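You operate a simulated robot arm through the tools that you are given. There is no shell and no other tool.

You are at the controls of a simulated robot arm. One attempt, no reset.

## Task
Seat a seal in the orange dot sleeve and stand it on the blue mat.
Fine: Stand it in the black nest, push the blue seal plug home, pull the plug and put it back in the rack. Drop and damage nothing, leave nothing switched on. Set down upright: sleeve with an orange dot, blue seal plug.

The check looks at the end state, three seconds after you hand in, the way a careful person would. Anything else that was tipped, shoved, dropped, spilled or broken makes it a failure. A push-on lid holds only when it is set on centred and level and pressed home; a screw cap is set on level and turned clockwise until tight.

## Robot
A 7-joint arm with a three-finger gripper, fixed in place. Base frame: the origin is at the foot of the arm, x ahead of it, y to its left, z up; the work surface is at about z = 0.78. Units: m, degrees, N and s.
With the tool pointing down near the work surface it reaches from about 0.1 to 0.88 m from the base axis. Its first joint turns from -166.0 to 166.0 degrees. Payload 2.94 kg.
Tool frame: the origin (TCP) lies between the finger pads and is the grasp point; the fingertips stand 0.03 m ahead of it; z points along the fingers, y is the line along which they close. Largest opening 0.132 m; the body of the gripper starts 0.107 m behind the TCP.
Orientation is that of the tool frame in the base frame, as a unit quaternion [w, x, y, z]. With the fingers straight down and closing along the base's y, the tool's x points along the base's -x, its y along +y and its z along -z.

## Interface
- The arm moves only by the tool arm_command. Its argument "rows" is a list of rows, each an object of numbers (a shift or turn left out is 0, a gripper value left out holds the last): "hand": the closure in counts, from 0 (fully open) to 255 (shut); "dx", "dy", "dz": the shift along the tool's x, y, z in units of 200 mm (1.0 is 200 mm); "wx", "wy", "wz": the turn, a rotation vector about the tool's x, y, z in units of 45 degrees (1.0 is 45 degrees). In form: [{"hand": .., "dx": .., "dy": .., "dz": .., "wx": .., "wy": .., "wz": ..}, ...]. A call has 1 to 20 rows; each row is the pose to reach, as a shift and turn from the pose commanded when the call began, along the tool's axes at that moment. A call with a number of a shift or a turn outside -1 to 1 is refused whole. Rows are played at 5 a second. More than 0.05 m and 8.6 degrees between two rows, or a gripper value outside its range, and nothing of the call is played. A pose out of reach is approached as far as the arm can. The call stops where the force on the tool passes 40 N (or 10 N more than at its start, if that is more) or the arm is blocked; 0.2 s more then pass. The fingers move at their own pace and stop on an object; they squeeze with about 29 N. The grip force told is the motor's: it shows also when the fingers shut on nothing. Time passes only in rows, and 0.2 s behind the last, so rows that repeat a pose let the fingers close. The reply holds the time, the measured pose of the TCP, the force on the tool along the base axes, the opening and the grip force, in the units named above and with some noise, with the torque about the TCP (base axes, N m) and any sound that the robot's microphone picked up, and new pictures: "show" is both (left out), scene, wrist or none.
- Cameras (640 x 400 px; columns grow to the right, rows downward): "scene" is fixed at [0.0508, 0.5001, 1.3555]; the picture's right is [-0.24, -0.97, 0.00], its down [-0.65, 0.16, -0.75] and it looks along [0.72, -0.18, -0.67] (base axes); focal length 214 px, centre (320, 200). "wrist" rides on the gripper at [0.072, 0.003, -0.144] in the tool frame; the picture's right is [-0.04, 1.00, 0.00], its down [-0.88, -0.04, -0.48] and it looks along [-0.47, -0.02, 0.88] (tool axes); focal length 256 px, centre (320, 200). There is no depth. A picture from a camera that has moved, and an enlarged one, comes with that camera's place and axes in the base frame and with its lens.
- move_column(by): slides the trunk up (or, below 0, down) by that many m; the arm rides with it, the base frame stays. It gives what a move gives, with no picture.
- close_up(camera, box): a new picture of the part [left, top, right, bottom] of that camera's present view, enlarged. It takes no simulated time.
- close_job(): hands the job in; it is judged then, once.

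Places have to be worked out from the pictures, the camera data and where the tool is seen. Open the gripper and draw the arm clear of the work before you hand the job in, unless the task says otherwise.

The tools are called as a command line: name --argument value ..., lists and objects as JSON in quotes. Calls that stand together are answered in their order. arm_command: Moves the arm, as the interface text tells. Its arguments: {"type":"object","properties":{"rows":{"type":"array"},"show":{"type":"string","enum":["both","scene","wrist","none"]}},"required":["rows"]} The other tools are called the same way: move_column (by) slides the trunk up or down; close_up (camera, box) takes an enlarged picture of a part of a camera's view; close_job () hands the job in.

At the start:

```text
t: 0.0
ee_pos: [0.5389, 0.2347, 1.2003]
orientation: [0.0, 0.0, 1.0, 0.0]
wrist_force: [0.6, -0.7, -0.3]
wrist_torque: [-0.03, 0.02, 0.03]
gripper_width: 0.1319
grasp_force: 0.0
trunk travel left (down, up): [-0.25, 0.29]
```

scene: 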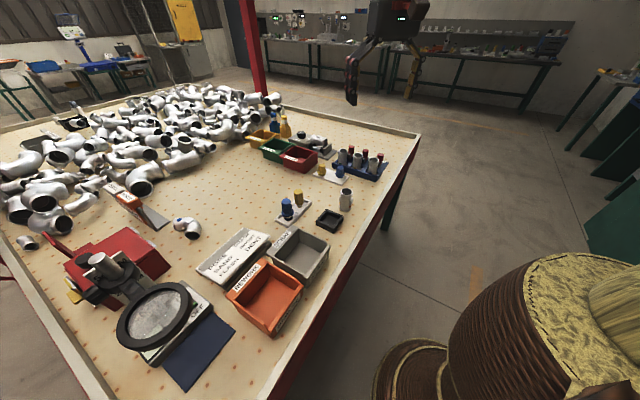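
wrist: 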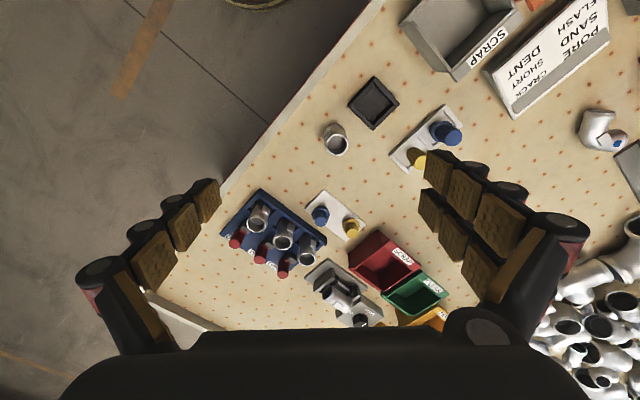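

The pictures show a bench with a sleeve rack, plug holders, a black nest and a blue mat. I look closer at each before moving.

close_up --camera "scene" --box '[260, 120, 420, 240]'

close_up --camera "wrist" --box '[220, 60, 480, 222]'

close_up --camera "wrist" --box '[200, 170, 460, 332]'

close_up --camera "scene" --box '[50, 220, 350, 400]'

```text
3.33 times, centred on (340, 180) of scene
camera zoom: at [0.0508, 0.5001, 1.3555], right [-0.24, -0.97, 0.0], down [-0.65, 0.16, -0.75], along [0.72, -0.18, -0.67], focal length 715 px, centre (253, 267)
```

zoom: 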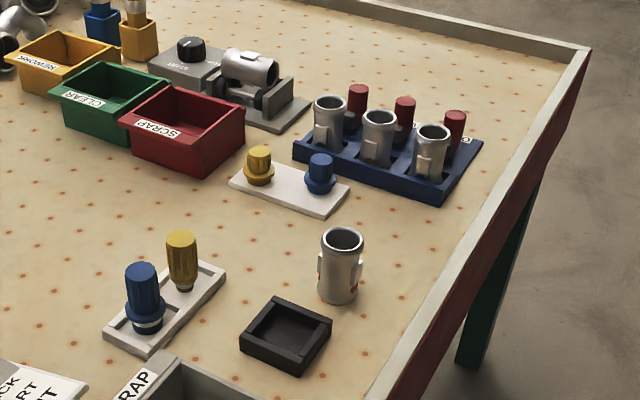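

```text
2.46 times, centred on (350, 141) of wrist
camera zoom: at [0.4656, 0.2391, 1.3441], right [0.04, 1.0, 0.0], down [0.88, -0.04, 0.48], along [0.47, -0.02, -0.88], focal length 630 px, centre (246, 345)
```

zoom: 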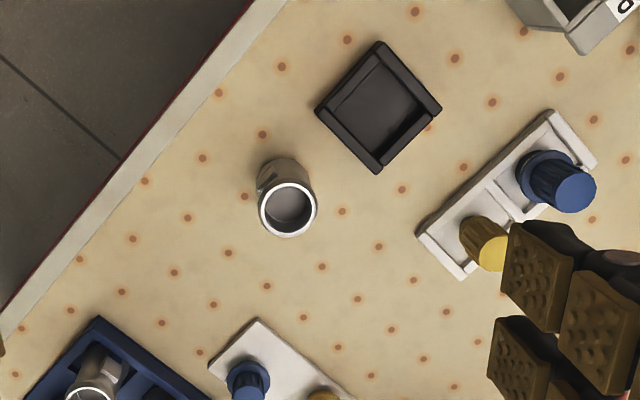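

```text
2.46 times, centred on (330, 251) of wrist
camera zoom: at [0.4656, 0.2391, 1.3441], right [0.04, 1.0, 0.0], down [0.88, -0.04, 0.48], along [0.47, -0.02, -0.88], focal length 630 px, centre (295, 74)
```

zoom: 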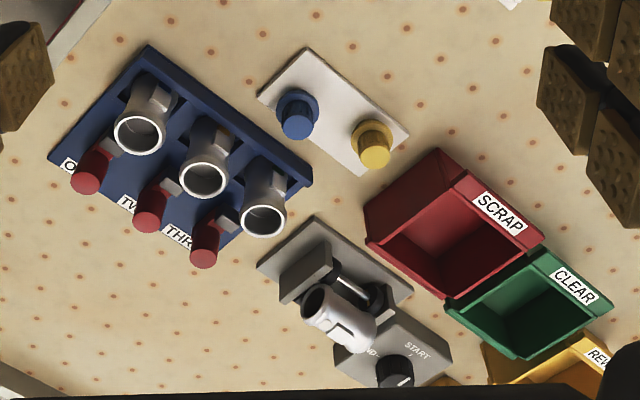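

```text
2.13 times, centred on (200, 310) of scene
camera zoom: at [0.0508, 0.5001, 1.3555], right [-0.24, -0.97, 0.0], down [-0.65, 0.16, -0.75], along [0.72, -0.18, -0.67], focal length 458 px, centre (576, -35)
```

zoom: 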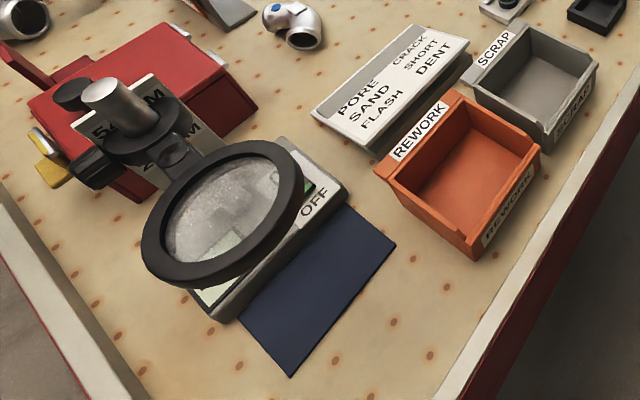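

I zoom further on the lone sleeve, the two plug holders and the nest to identify the dot and the seal plug.

close_up --camera "scene" --box '[325, 180, 365, 220]'

close_up --camera "scene" --box '[280, 185, 320, 225]'

close_up --camera "scene" --box '[315, 140, 395, 190]'

close_up --camera "wrist" --box '[310, 115, 360, 165]'

close_up --camera "wrist" --box '[230, 180, 330, 280]'

```text
10.00 times, centred on (345, 200) of scene
camera zoom: at [0.0508, 0.5001, 1.3555], right [-0.24, -0.97, 0.0], down [-0.65, 0.16, -0.75], along [0.72, -0.18, -0.67], focal length 2145 px, centre (70, 200)
```

zoom: 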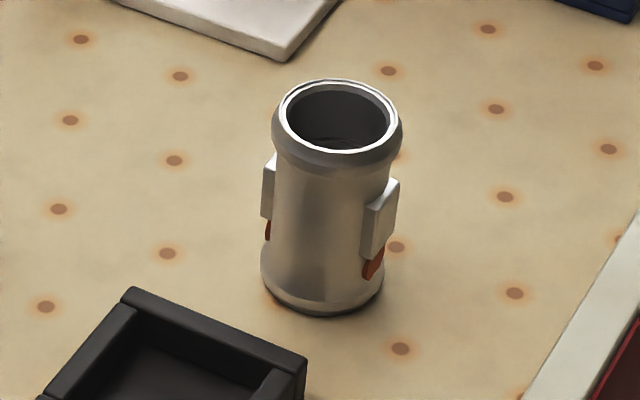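

```text
10.00 times, centred on (300, 205) of scene
camera zoom: at [0.0508, 0.5001, 1.3555], right [-0.24, -0.97, 0.0], down [-0.65, 0.16, -0.75], along [0.72, -0.18, -0.67], focal length 2145 px, centre (520, 150)
```

zoom: 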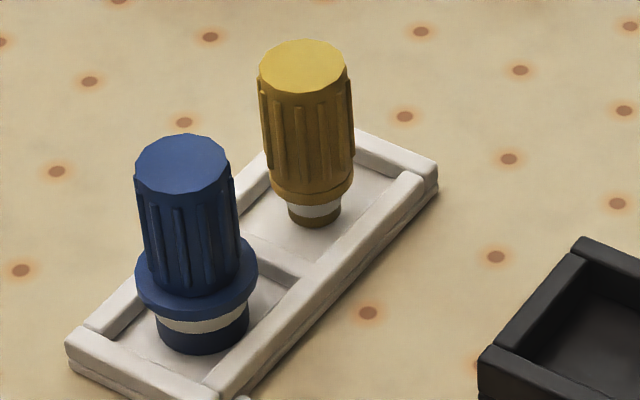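

```text
8.00 times, centred on (355, 165) of scene
camera zoom: at [0.0508, 0.5001, 1.3555], right [-0.24, -0.97, 0.0], down [-0.65, 0.16, -0.75], along [0.72, -0.18, -0.67], focal length 1716 px, centre (40, 480)
```

zoom: 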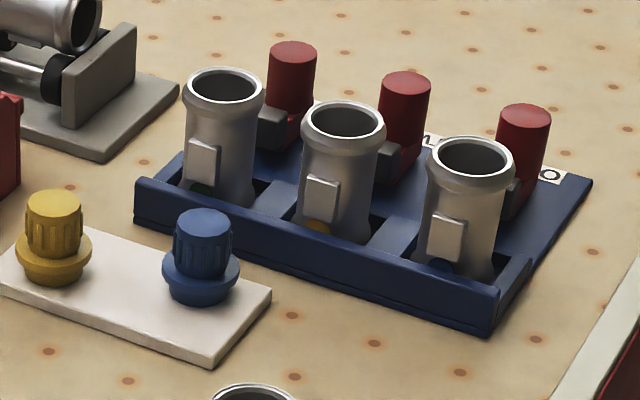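

```text
8.00 times, centred on (335, 140) of wrist
camera zoom: at [0.4656, 0.2391, 1.3441], right [0.04, 1.0, 0.0], down [0.88, -0.04, 0.48], along [0.47, -0.02, -0.88], focal length 2048 px, centre (200, 680)
```

zoom: 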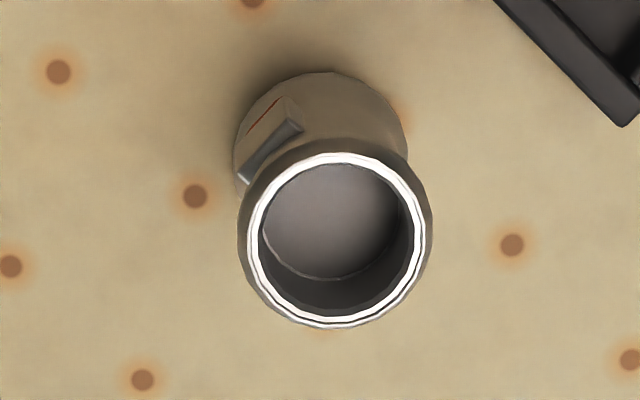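

```text
4.00 times, centred on (280, 230) of wrist
camera zoom: at [0.4656, 0.2391, 1.3441], right [0.04, 1.0, 0.0], down [0.88, -0.04, 0.48], along [0.47, -0.02, -0.88], focal length 1024 px, centre (480, 80)
```

zoom: 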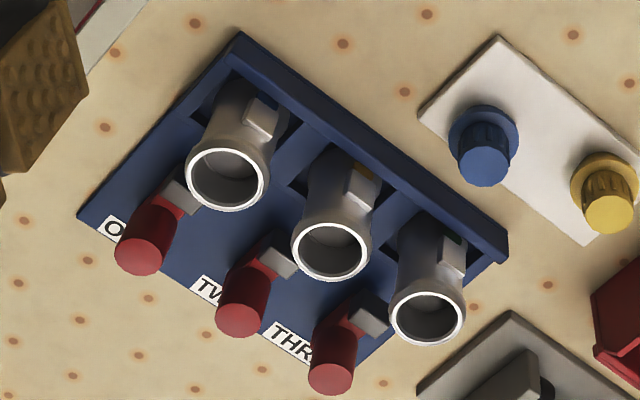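

The lone sleeve sits at about (0.60, 0.265), about 85 mm tall, beside the nest at (0.54, 0.35). Its dots look red-orange and a rack sleeve's looks amber, so I lower the arm and turn the tool 45° to see the lone sleeve's dot better.

arm_command --rows '[{"hand": 0, "dx": -0.04, "dy": 0.02, "dz": 0.14, "wz": -0.14}, {"dx": -0.09, "dy": 0.04, "dz": 0.28, "wz": -0.28}, {"dx": -0.13, "dy": 0.06, "dz": 0.42, "wz": -0.42}, {"dx": -0.17, "dy": 0.08, "dz": 0.56, "wz": -0.56}, {"dx": -0.21, "dy": 0.1, "dz": 0.7, "wz": -0.7}, {"dx": -0.26, "dy": 0.13, "dz": 0.85, "wz": -0.85}, {"dx": -0.305, "dy": 0.15, "dz": 1.0, "wz": -1.0}, {"dx": -0.305, "dy": 0.15, "dz": 1.0, "wz": -1.0}]'

```text
t: 1.8
ee_pos: [0.6008, 0.2633, 1.002]
orientation: [-0.001, -0.383, 0.924, 0.001]
wrist_force: [0.3, 0.5, -0.4]
wrist_torque: [0.01, -0.01, 0.02]
gripper_width: 0.132
grasp_force: 0.1
trunk travel left (down, up): [-0.25, 0.29]
camera wrist: at [0.5467, 0.2163, 1.1455], right [-0.68, 0.74, 0.0], down [0.65, 0.6, 0.48], along [0.35, 0.32, -0.88], focal length 256 px, centre (320, 200)
```

scene: 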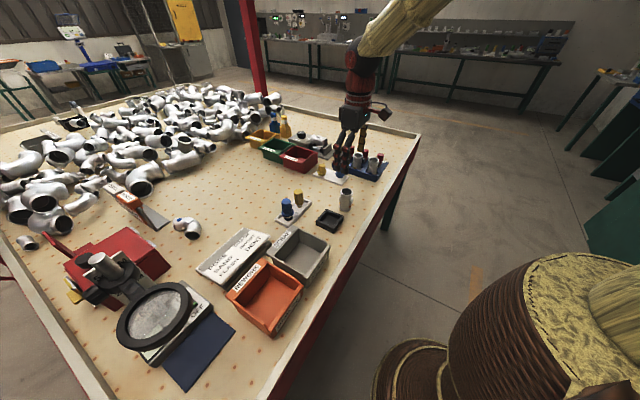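
wrist: 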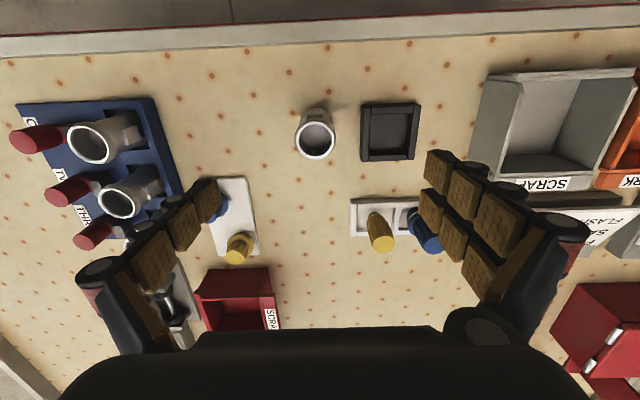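

The nest and table edge are now nearly aligned with the tool. I zoom on the lone sleeve, the rack sleeves and the nest.

close_up --camera "wrist" --box '[280, 90, 430, 184]'

close_up --camera "wrist" --box '[290, 95, 345, 165]'

close_up --camera "wrist" --box '[10, 90, 180, 250]'

close_up --camera "scene" --box '[335, 185, 355, 213]'

```text
4.26 times, centred on (355, 137) of wrist
camera zoom: at [0.5467, 0.2163, 1.1455], right [-0.68, 0.74, 0.0], down [0.65, 0.6, 0.48], along [0.35, 0.32, -0.88], focal length 1089 px, centre (171, 468)
```

zoom: 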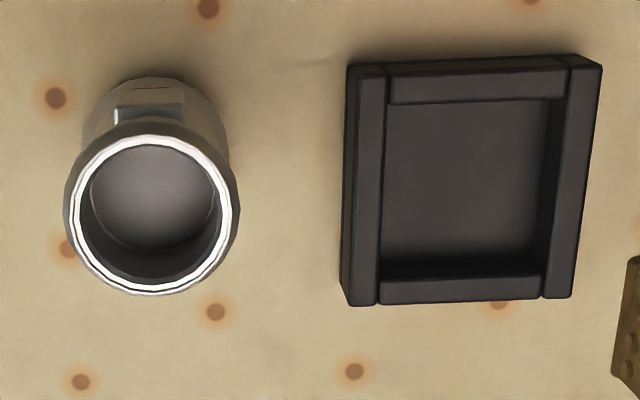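

```text
5.71 times, centred on (318, 130) of wrist
camera zoom: at [0.5467, 0.2163, 1.1455], right [-0.68, 0.74, 0.0], down [0.65, 0.6, 0.48], along [0.35, 0.32, -0.88], focal length 1463 px, centre (334, 600)
```

zoom: 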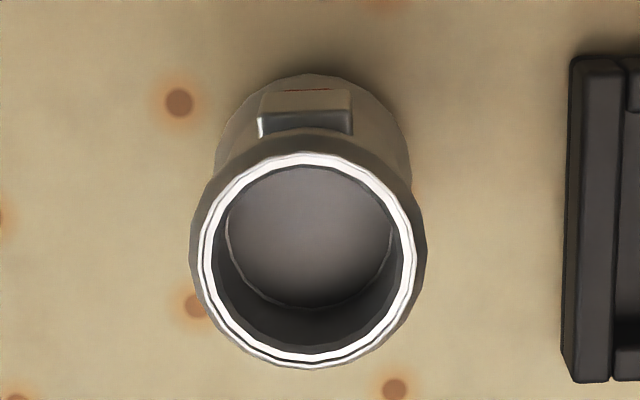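

```text
2.50 times, centred on (95, 170) of wrist
camera zoom: at [0.5467, 0.2163, 1.1455], right [-0.68, 0.74, 0.0], down [0.65, 0.6, 0.48], along [0.35, 0.32, -0.88], focal length 640 px, centre (882, 275)
```

zoom: 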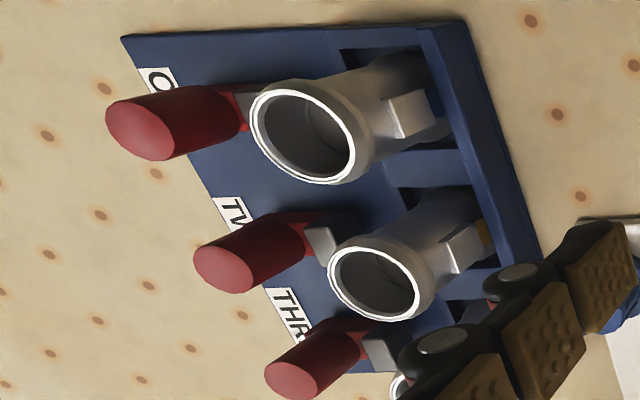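

```text
14.29 times, centred on (345, 199) of scene
camera zoom: at [0.0508, 0.5001, 1.3555], right [-0.24, -0.97, 0.0], down [-0.65, 0.16, -0.75], along [0.72, -0.18, -0.67], focal length 3064 px, centre (-37, 214)
```

zoom: 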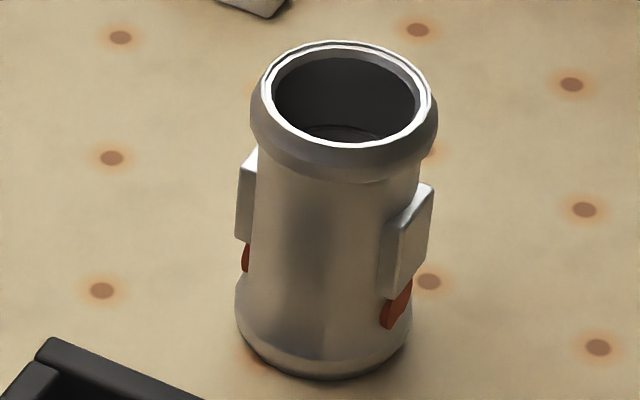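

The lone sleeve's dot is orange-red, matching the REWORK bin, while the rack dots are green, yellow and blue, so this is the sleeve. I judge its centre at (0.6055, 0.264) with lugs along tool x, so I part-close and descend above it to check alignment.

arm_command --rows '[{"hand": 85, "dx": -0.006, "dy": -0.007, "dz": 0.12}, {"dx": -0.012, "dy": -0.014, "dz": 0.24}, {"dx": -0.018, "dy": -0.021, "dz": 0.36}, {"dx": -0.018, "dy": -0.021, "dz": 0.4}, {"dx": -0.018, "dy": -0.021, "dz": 0.4}]'

close_up --camera "wrist" --box '[220, 40, 540, 240]'

close_up --camera "scene" --box '[280, 130, 400, 240]'

```text
t: 3.0
ee_pos: [0.6061, 0.2628, 0.9209]
orientation: [0.001, -0.383, 0.924, 0.0]
wrist_force: [-0.7, 0.0, 0.2]
wrist_torque: [-0.02, -0.03, -0.01]
gripper_width: 0.0882
grasp_force: 0.1
trunk travel left (down, up): [-0.25, 0.29]
camera wrist: at [0.5512, 0.2162, 1.0649], right [-0.68, 0.74, 0.0], down [0.65, 0.59, 0.48], along [0.35, 0.32, -0.88], focal length 256 px, centre (320, 200)
```

scene: 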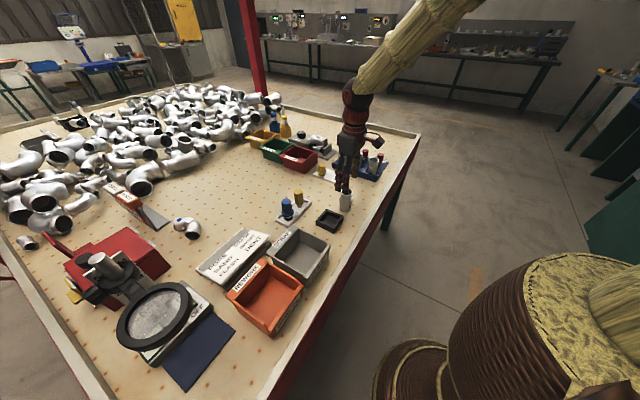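
wrist: 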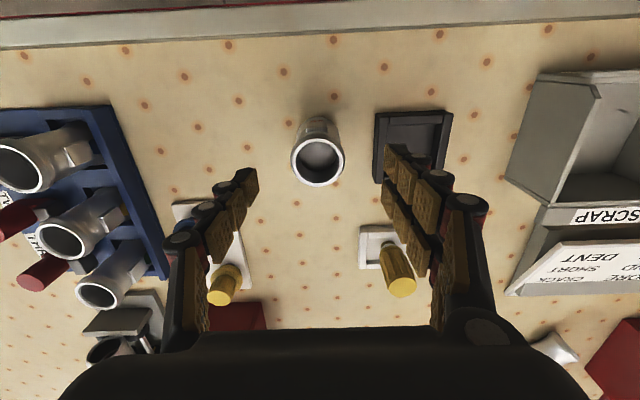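

```text
2.00 times, centred on (380, 140) of wrist
camera zoom: at [0.5512, 0.2162, 1.0649], right [-0.68, 0.74, 0.0], down [0.65, 0.59, 0.48], along [0.35, 0.32, -0.88], focal length 512 px, centre (200, 320)
```

zoom: 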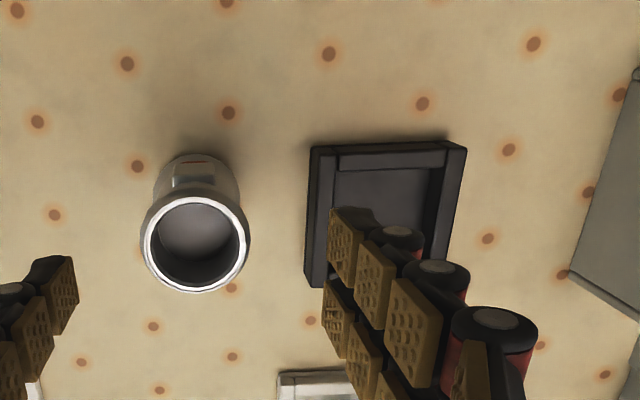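

```text
3.64 times, centred on (340, 185) of scene
camera zoom: at [0.0508, 0.5001, 1.3555], right [-0.24, -0.97, 0.0], down [-0.65, 0.16, -0.75], along [0.72, -0.18, -0.67], focal length 780 px, centre (247, 254)
```

zoom: 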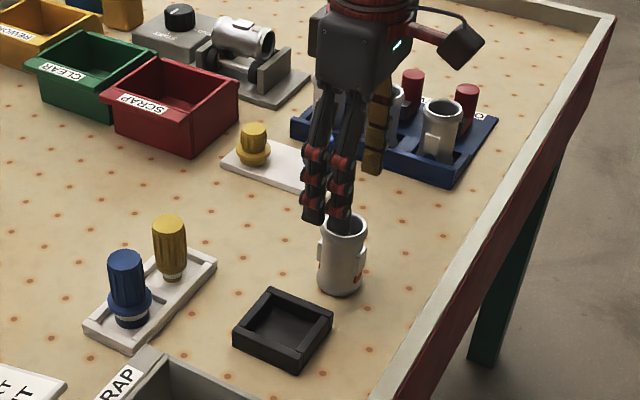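

The rim centre works out to about (0.606, 0.263), so the tool is within about 2 mm. I narrow the opening to about 68 mm to stay clear of the nest, descend to TCP z about 0.84 and close.

arm_command --rows '[{"hand": 125, "dx": 0.0, "dy": -0.006, "dz": 0.0}, {"dy": -0.006, "dz": 0.0}, {"dy": -0.006, "dz": 0.1}, {"dy": -0.006, "dz": 0.2}, {"dy": -0.006, "dz": 0.3}, {"dy": -0.006, "dz": 0.4}, {"dy": -0.006, "dz": 0.4}]'

close_up --camera "scene" --box '[300, 140, 390, 230]'

```text
t: 4.6
ee_pos: [0.6055, 0.2632, 0.8418]
orientation: [0.0, -0.383, 0.924, 0.0]
wrist_force: [0.1, 0.0, 0.1]
wrist_torque: [0.01, 0.02, -0.03]
gripper_width: 0.0673
grasp_force: 0.0
trunk travel left (down, up): [-0.25, 0.29]
camera wrist: at [0.5525, 0.2161, 0.9848], right [-0.68, 0.74, 0.0], down [0.65, 0.59, 0.48], along [0.35, 0.32, -0.88], focal length 256 px, centre (320, 200)
```

scene: 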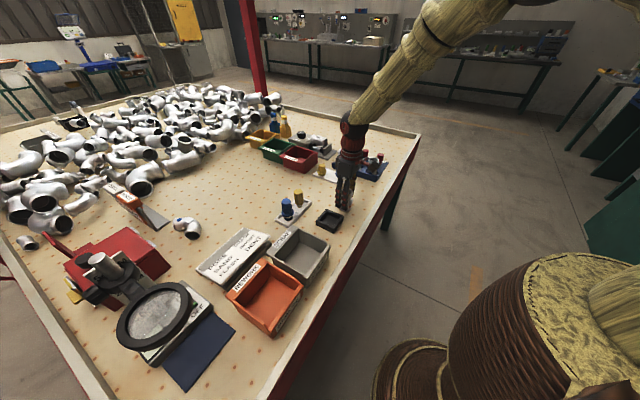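
wrist: 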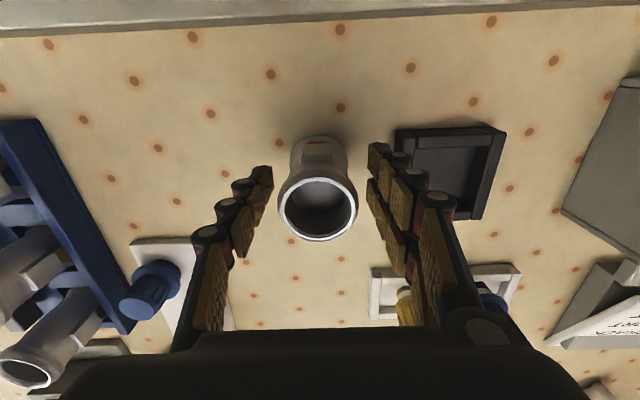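

```text
4.44 times, centred on (345, 185) of scene
camera zoom: at [0.0508, 0.5001, 1.3555], right [-0.24, -0.97, 0.0], down [-0.65, 0.16, -0.75], along [0.72, -0.18, -0.67], focal length 953 px, centre (209, 267)
```

zoom: 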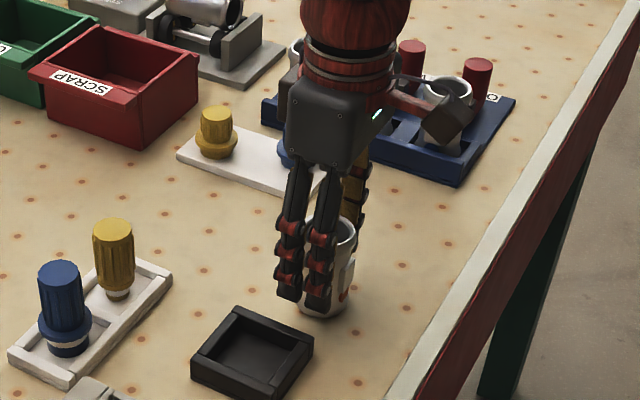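

The fingers straddle the sleeve evenly. I close on it and check the width.

arm_command --rows '[{"hand": 255}, {"hand": 255}, {"hand": 255}, {"hand": 255}]'

close_up --camera "scene" --box '[300, 140, 390, 230]'

```text
t: 5.6
ee_pos: [0.6072, 0.2624, 0.842]
orientation: [-0.001, -0.382, 0.924, -0.001]
wrist_force: [1.4, -0.7, 0.2]
wrist_torque: [-0.04, -0.04, 0.04]
gripper_width: 0.0465
grasp_force: 28.8
trunk travel left (down, up): [-0.25, 0.29]
camera wrist: at [0.5525, 0.2159, 0.9851], right [-0.68, 0.74, 0.0], down [0.65, 0.59, 0.48], along [0.35, 0.32, -0.88], focal length 256 px, centre (320, 200)
```

scene: 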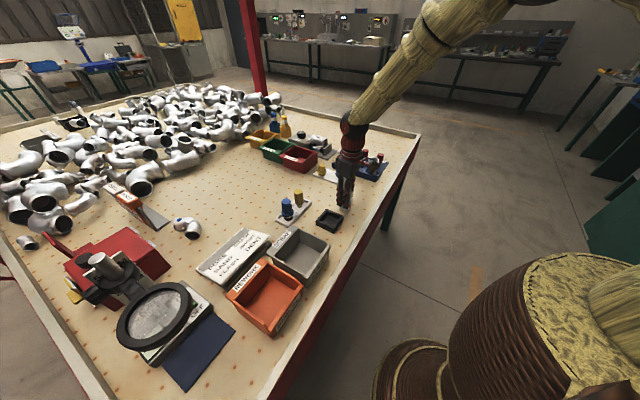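
wrist: 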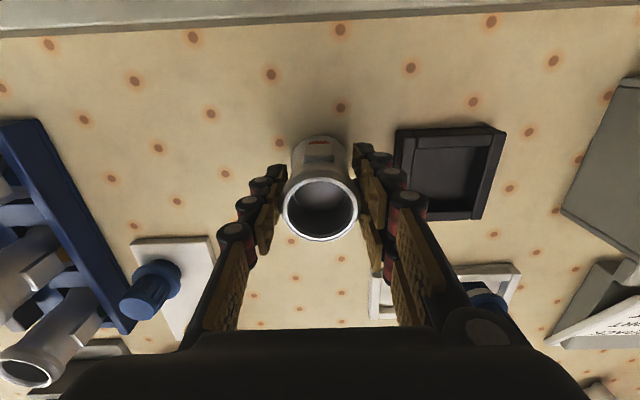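

```text
4.44 times, centred on (345, 185) of scene
camera zoom: at [0.0508, 0.5001, 1.3555], right [-0.24, -0.97, 0.0], down [-0.65, 0.16, -0.75], along [0.72, -0.18, -0.67], focal length 953 px, centre (209, 267)
```

zoom: 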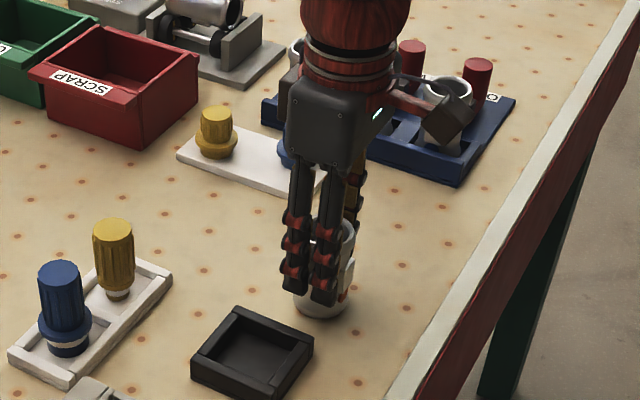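

The sleeve is gripped at 46.5 mm and centred between the fingers. I zoom on the nest from this pose to fix its centre before lifting.

close_up --camera "wrist" --box '[380, 105, 520, 235]'

close_up --camera "scene" --box '[310, 200, 350, 236]'

close_up --camera "wrist" --box '[270, 120, 370, 250]'

```text
3.08 times, centred on (450, 170) of wrist
camera zoom: at [0.5525, 0.2159, 0.9851], right [-0.68, 0.74, 0.0], down [0.65, 0.59, 0.48], along [0.35, 0.32, -0.88], focal length 788 px, centre (-80, 292)
```

zoom: 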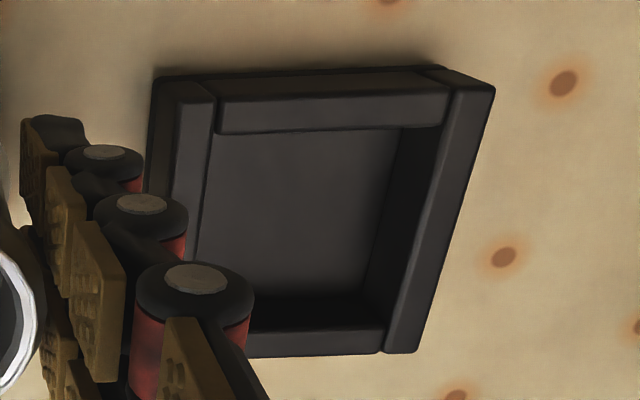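

```text
11.11 times, centred on (330, 218) of scene
camera zoom: at [0.0508, 0.5001, 1.3555], right [-0.24, -0.97, 0.0], down [-0.65, 0.16, -0.75], along [0.72, -0.18, -0.67], focal length 2383 px, centre (209, 0)
```

zoom: 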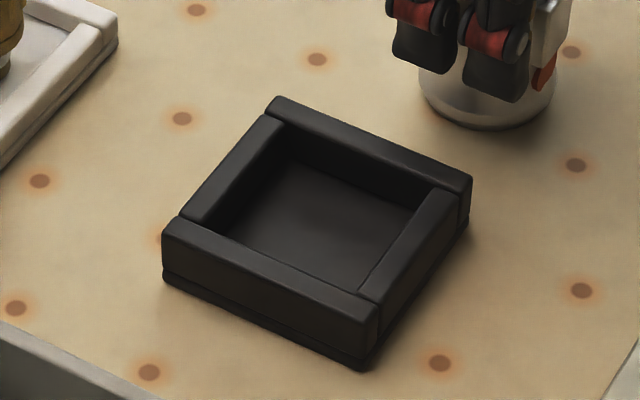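

```text
3.08 times, centred on (320, 185) of wrist
camera zoom: at [0.5525, 0.2159, 0.9851], right [-0.68, 0.74, 0.0], down [0.65, 0.59, 0.48], along [0.35, 0.32, -0.88], focal length 788 px, centre (320, 246)
```

zoom: 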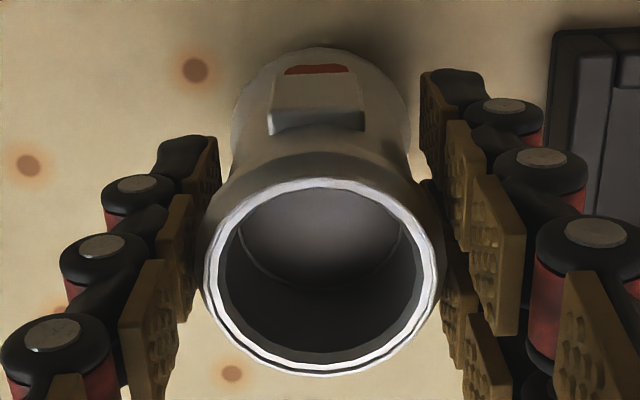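

The nest top is about z 0.808, and its centre is offset about (-0.060, +0.0765) from the sleeve. I lift 60 mm and carry the sleeve over the nest.

arm_command --rows '[{"dz": -0.1}, {"dz": -0.2}, {"dz": -0.3}, {"dz": -0.3, "dx": -0.012, "dy": 0.1}, {"dz": -0.3, "dx": -0.025, "dy": 0.2}, {"dz": -0.3, "dx": -0.037, "dy": 0.3}, {"dz": -0.3, "dx": -0.05, "dy": 0.4}, {"dz": -0.3, "dx": -0.058, "dy": 0.482}, {"dz": -0.3, "dx": -0.058, "dy": 0.482}]'

close_up --camera "wrist" --box '[250, 80, 410, 240]'

close_up --camera "scene" --box '[300, 170, 370, 236]'

```text
t: 7.6
ee_pos: [0.5468, 0.3406, 0.9004]
orientation: [0.0, -0.383, 0.924, 0.0]
wrist_force: [0.2, 0.2, -3.3]
wrist_torque: [-0.03, -0.04, 0.04]
gripper_width: 0.0465
grasp_force: 28.7
trunk travel left (down, up): [-0.25, 0.29]
camera wrist: at [0.4927, 0.2933, 1.044], right [-0.68, 0.74, 0.0], down [0.65, 0.59, 0.47], along [0.35, 0.32, -0.88], focal length 256 px, centre (320, 200)
```

scene: 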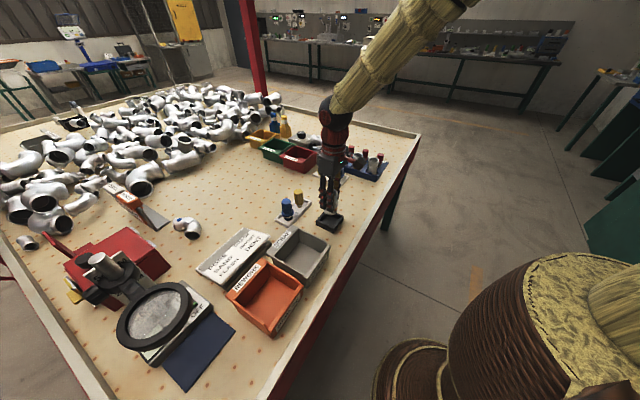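
wrist: 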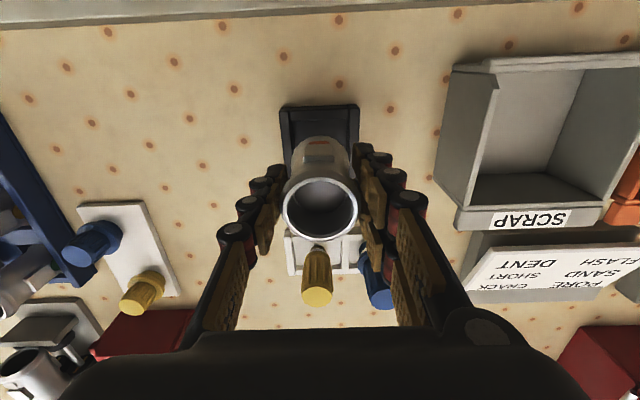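

```text
2.50 times, centred on (330, 160) of wrist
camera zoom: at [0.4927, 0.2933, 1.044], right [-0.68, 0.74, 0.0], down [0.65, 0.59, 0.47], along [0.35, 0.32, -0.88], focal length 640 px, centre (295, 300)
```

zoom: 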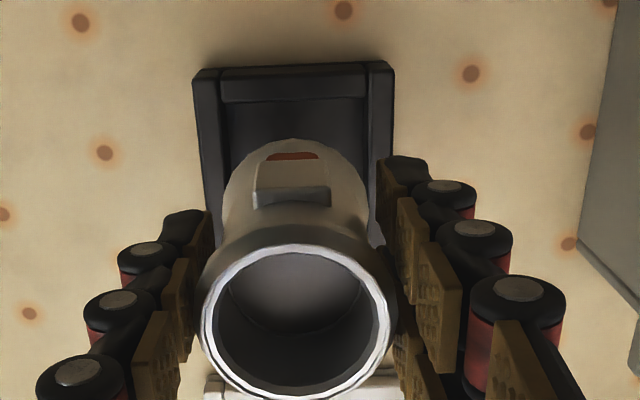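

```text
6.06 times, centred on (335, 203) of scene
camera zoom: at [0.0508, 0.5001, 1.3555], right [-0.24, -0.97, 0.0], down [-0.65, 0.16, -0.75], along [0.72, -0.18, -0.67], focal length 1300 px, centre (229, 182)
```

zoom: 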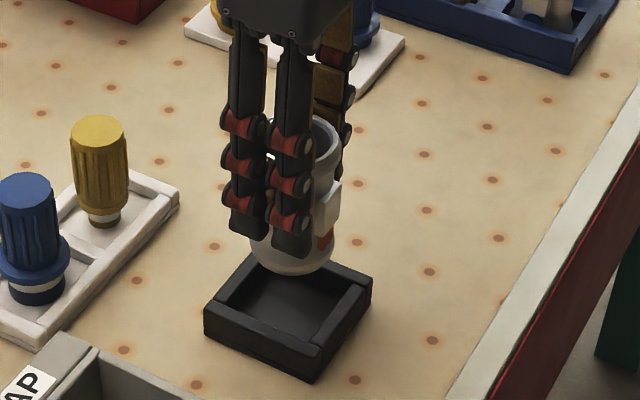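

By the tool-frame projection the nest centre lies within about 1 mm of the sleeve axis. I lower to just above the walls and look again.

arm_command --rows '[{"dz": 0.05, "dy": 0.002}, {"dz": 0.1, "dy": 0.004}, {"dz": 0.13, "dy": 0.004}, {"dz": 0.13, "dy": 0.004}]'

close_up --camera "wrist" --box '[250, 80, 410, 240]'

close_up --camera "scene" --box '[305, 180, 355, 236]'

```text
t: 8.6
ee_pos: [0.5462, 0.3416, 0.8752]
orientation: [0.0, -0.383, 0.924, 0.001]
wrist_force: [-0.2, -0.3, -3.6]
wrist_torque: [-0.02, -0.03, -0.01]
gripper_width: 0.0462
grasp_force: 29.3
trunk travel left (down, up): [-0.25, 0.29]
camera wrist: at [0.4918, 0.2931, 1.0187], right [-0.68, 0.74, 0.0], down [0.65, 0.59, 0.48], along [0.35, 0.32, -0.88], focal length 256 px, centre (320, 200)
```

scene: 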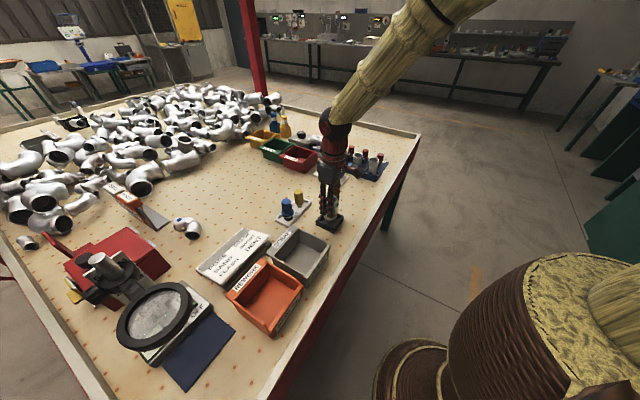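
wrist: 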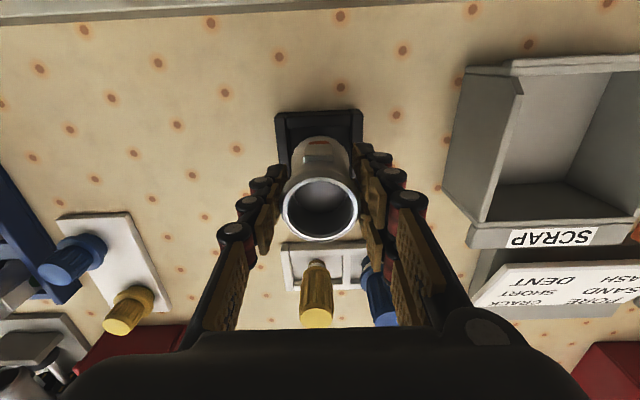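

```text
2.50 times, centred on (330, 160) of wrist
camera zoom: at [0.4918, 0.2931, 1.0187], right [-0.68, 0.74, 0.0], down [0.65, 0.59, 0.48], along [0.35, 0.32, -0.88], focal length 640 px, centre (295, 300)
```

zoom: 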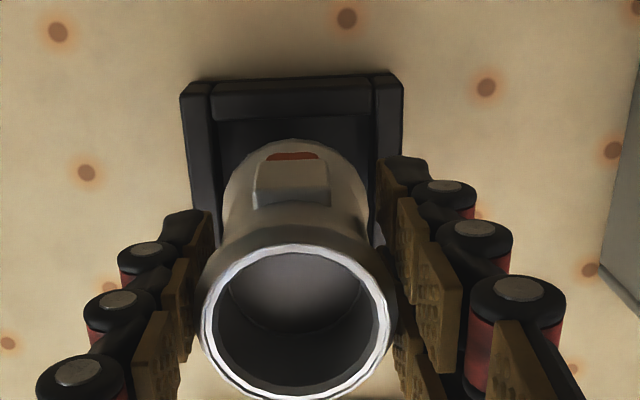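

```text
7.14 times, centred on (330, 208) of scene
camera zoom: at [0.0508, 0.5001, 1.3555], right [-0.24, -0.97, 0.0], down [-0.65, 0.16, -0.75], along [0.72, -0.18, -0.67], focal length 1532 px, centre (249, 143)
```

zoom: 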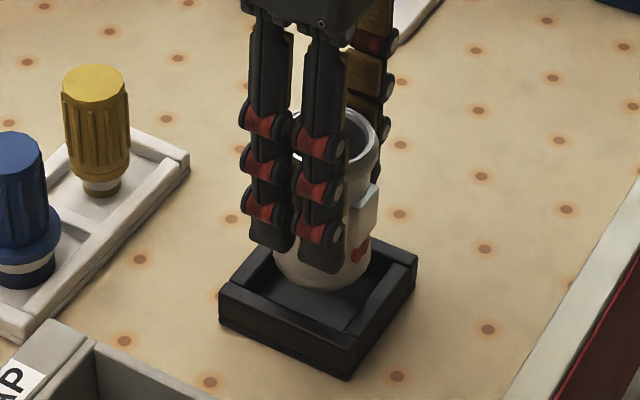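

The fit looks snug, so I zoom tightly on both sides of the sleeve base against the inner walls.

close_up --camera "wrist" --box '[270, 100, 370, 180]'

close_up --camera "scene" --box '[315, 205, 347, 233]'

```text
5.00 times, centred on (320, 140) of wrist
camera zoom: at [0.4918, 0.2931, 1.0187], right [-0.68, 0.74, 0.0], down [0.65, 0.59, 0.48], along [0.35, 0.32, -0.88], focal length 1280 px, centre (320, 500)
```

zoom: 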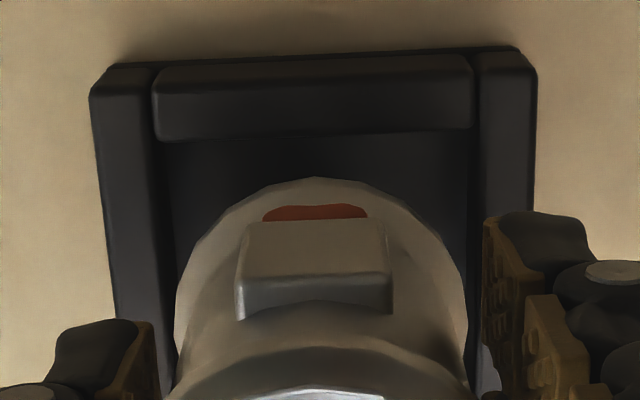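

```text
14.29 times, centred on (331, 219) of scene
camera zoom: at [0.0508, 0.5001, 1.3555], right [-0.24, -0.97, 0.0], down [-0.65, 0.16, -0.75], along [0.72, -0.18, -0.67], focal length 3064 px, centre (163, -71)
```

zoom: 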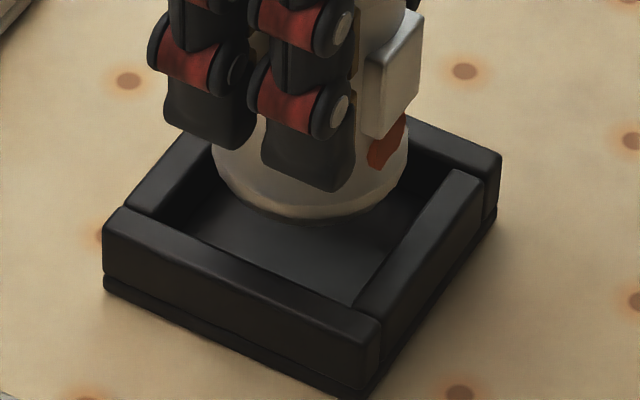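

Side clearance is about 1 mm each way, with the sleeve about 0.3 mm too far right. I correct that and lower until the base is a few mm inside the walls, watching the force.

arm_command --rows '[{"dz": 0.0, "dy": -0.002}, {"dz": 0.02, "dy": -0.002}, {"dz": 0.04, "dy": -0.002}, {"dz": 0.055, "dy": -0.002}, {"dz": 0.07, "dy": -0.002}, {"dz": 0.07, "dy": -0.002}]'

close_up --camera "wrist" --box '[270, 100, 370, 180]'

close_up --camera "scene" --box '[305, 180, 355, 236]'

```text
t: 10.0
ee_pos: [0.5453, 0.3403, 0.86]
orientation: [0.0, -0.383, 0.924, 0.0]
wrist_force: [0.0, -0.4, -3.8]
wrist_torque: [0.0, 0.01, 0.0]
gripper_width: 0.0464
grasp_force: 29.1
trunk travel left (down, up): [-0.25, 0.29]
camera wrist: at [0.4921, 0.2929, 1.0035], right [-0.68, 0.74, 0.0], down [0.65, 0.59, 0.48], along [0.35, 0.32, -0.88], focal length 256 px, centre (320, 200)
```

scene: 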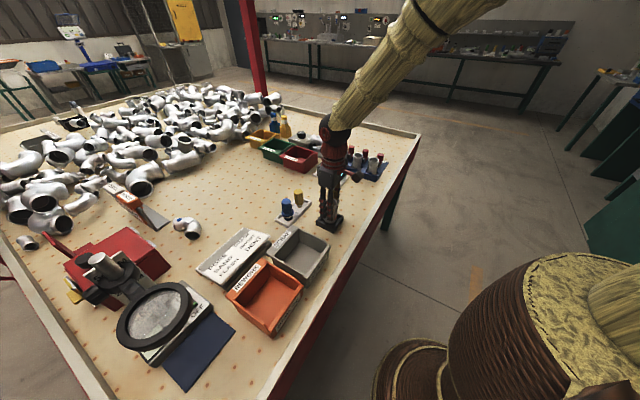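
wrist: 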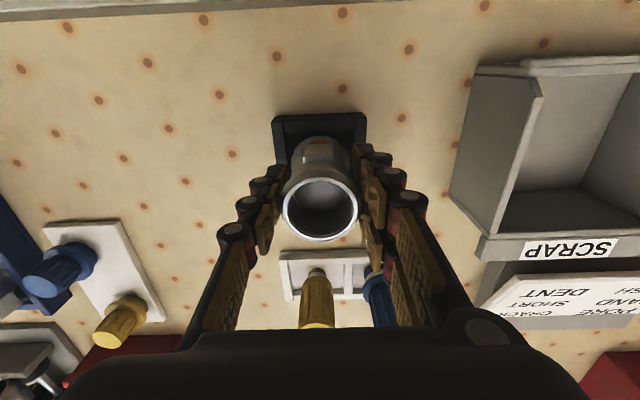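

```text
5.00 times, centred on (320, 140) of wrist
camera zoom: at [0.4921, 0.2929, 1.0035], right [-0.68, 0.74, 0.0], down [0.65, 0.59, 0.48], along [0.35, 0.32, -0.88], focal length 1280 px, centre (320, 500)
```

zoom: 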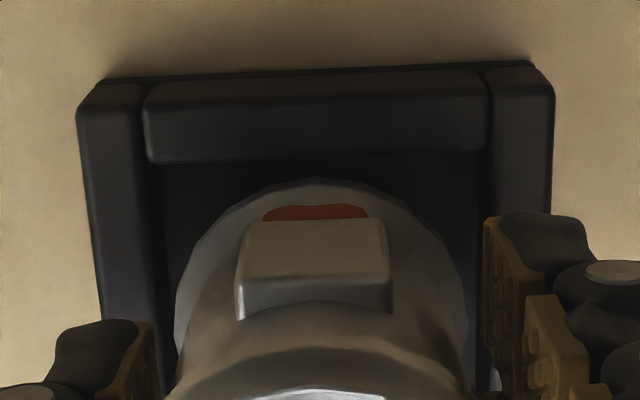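

```text
7.14 times, centred on (330, 208) of scene
camera zoom: at [0.0508, 0.5001, 1.3555], right [-0.24, -0.97, 0.0], down [-0.65, 0.16, -0.75], along [0.72, -0.18, -0.67], focal length 1532 px, centre (249, 143)
```

zoom: 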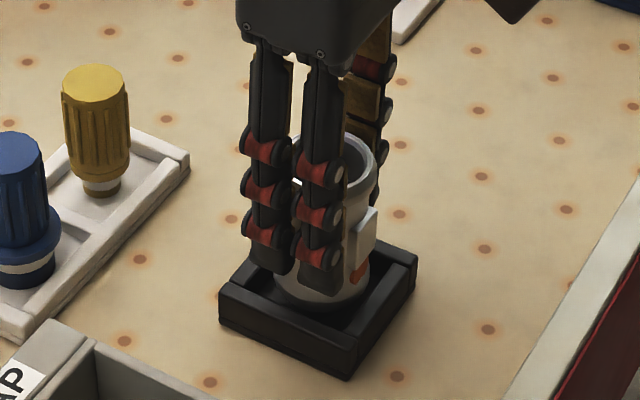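

No contact force and the base is entering the nest cleanly. I keep lowering in small steps toward the floor.

arm_command --rows '[{"dz": 0.015}, {"dz": 0.03}, {"dz": 0.04}, {"dz": 0.045}, {"dz": 0.05}, {"dz": 0.05}]' --show "none"

```text
t: 11.4
ee_pos: [0.5454, 0.34, 0.8508]
orientation: [0.0, -0.382, 0.924, 0.0]
wrist_force: [1.4, -0.1, -3.8]
wrist_torque: [-0.03, 0.03, -0.01]
gripper_width: 0.0462
grasp_force: 28.4
trunk travel left (down, up): [-0.25, 0.29]
```

Still only the sleeve's weight at z 0.8505, so I go on down in 1 mm rows.

arm_command --rows '[{"dz": 0.005}, {"dz": 0.01}, {"dz": 0.015}, {"dz": 0.02}, {"dz": 0.02}]'

close_up --camera "scene" --box '[305, 180, 355, 236]'

```text
t: 12.6
ee_pos: [0.5469, 0.34, 0.8469]
orientation: [0.002, -0.382, 0.924, 0.001]
wrist_force: [-3.8, 0.2, 10.0]
wrist_torque: [-0.23, 0.32, -0.08]
gripper_width: 0.0463
grasp_force: 28.8
trunk travel left (down, up): [-0.25, 0.29]
camera wrist: at [0.4916, 0.2928, 0.9909], right [-0.68, 0.74, 0.0], down [0.65, 0.59, 0.48], along [0.35, 0.32, -0.88], focal length 256 px, centre (320, 200)
```

scene: 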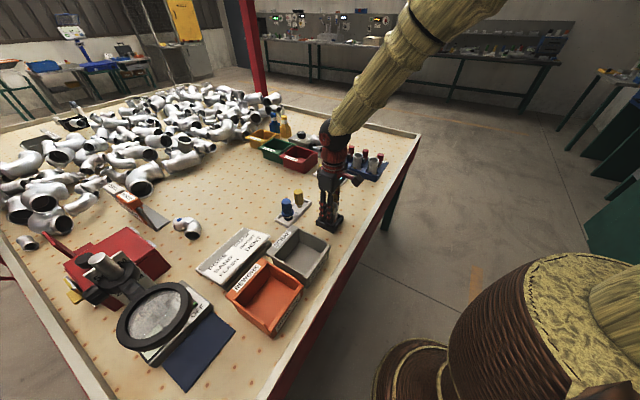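
wrist: 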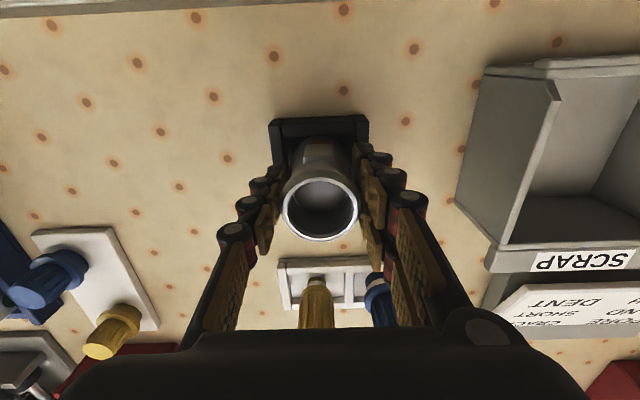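

```text
7.14 times, centred on (330, 208) of scene
camera zoom: at [0.0508, 0.5001, 1.3555], right [-0.24, -0.97, 0.0], down [-0.65, 0.16, -0.75], along [0.72, -0.18, -0.67], focal length 1532 px, centre (249, 143)
```

zoom: 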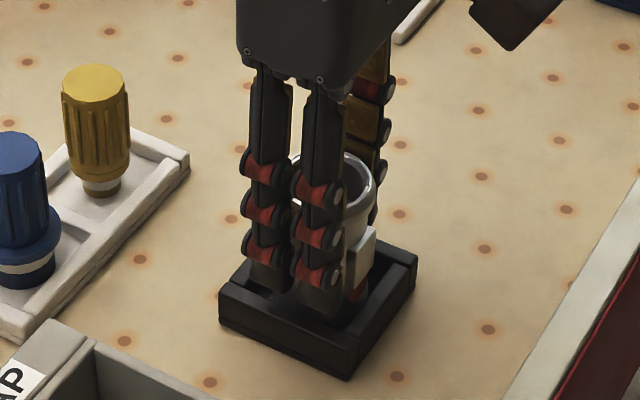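

Contact: about 14 N of reaction, slightly off-axis. I zoom to see whether the base is on the floor or a lug is resting on a wall.

close_up --camera "wrist" --box '[270, 100, 370, 180]'

close_up --camera "scene" --box '[318, 200, 348, 232]'

```text
5.00 times, centred on (320, 140) of wrist
camera zoom: at [0.4916, 0.2928, 0.9909], right [-0.68, 0.74, 0.0], down [0.65, 0.59, 0.48], along [0.35, 0.32, -0.88], focal length 1280 px, centre (320, 500)
```

zoom: 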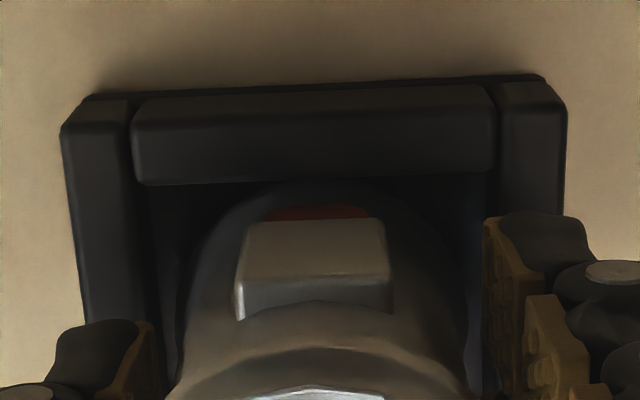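

```text
12.50 times, centred on (333, 216) of scene
camera zoom: at [0.0508, 0.5001, 1.3555], right [-0.24, -0.97, 0.0], down [-0.65, 0.16, -0.75], along [0.72, -0.18, -0.67], focal length 2681 px, centre (158, 0)
```

zoom: 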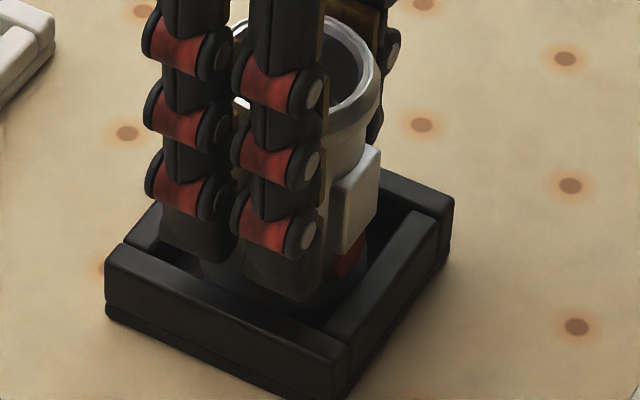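

The base has gone down between the walls to z about 0.786, which is the slab top, and the lug sits clear above the wall. I release the sleeve with a modest opening, then look before rising.

arm_command --rows '[{"dz": -0.003}, {"dz": -0.003, "hand": 150}, {"dz": -0.003, "hand": 130}, {"dz": -0.003, "hand": 120}, {"dz": -0.003, "hand": 120}]'

close_up --camera "scene" --box '[305, 180, 355, 236]'

```text
t: 13.8
ee_pos: [0.5456, 0.3401, 0.8464]
orientation: [0.0, -0.382, 0.924, -0.001]
wrist_force: [0.6, 0.0, 0.1]
wrist_torque: [-0.01, 0.0, -0.04]
gripper_width: 0.0699
grasp_force: 0.1
trunk travel left (down, up): [-0.25, 0.29]
camera wrist: at [0.4919, 0.2926, 0.9906], right [-0.68, 0.74, 0.0], down [0.65, 0.59, 0.48], along [0.35, 0.32, -0.88], focal length 256 px, centre (320, 200)
```

scene: 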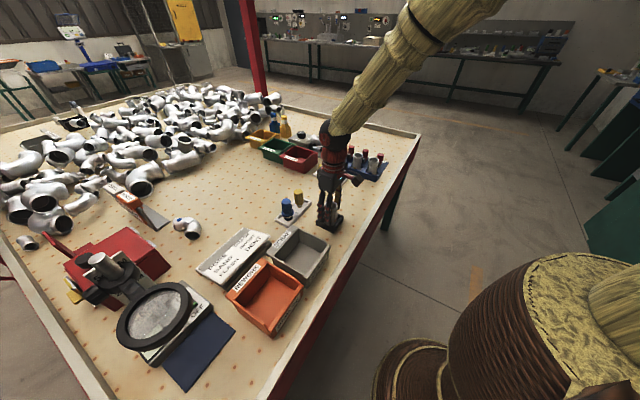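
wrist: 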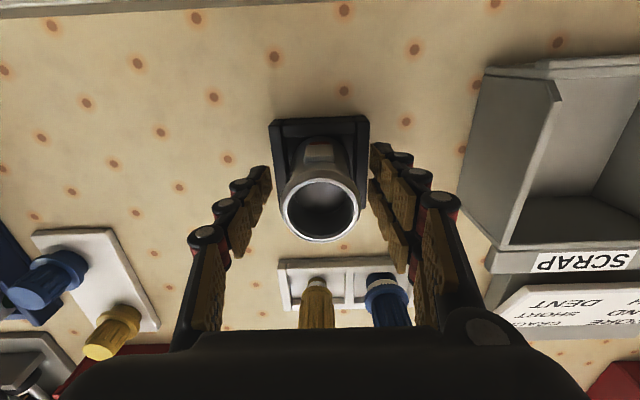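

```text
7.14 times, centred on (330, 208) of scene
camera zoom: at [0.0508, 0.5001, 1.3555], right [-0.24, -0.97, 0.0], down [-0.65, 0.16, -0.75], along [0.72, -0.18, -0.67], focal length 1532 px, centre (249, 143)
```

zoom: 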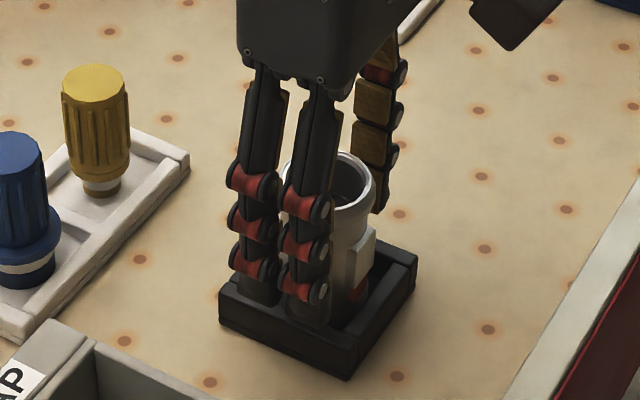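

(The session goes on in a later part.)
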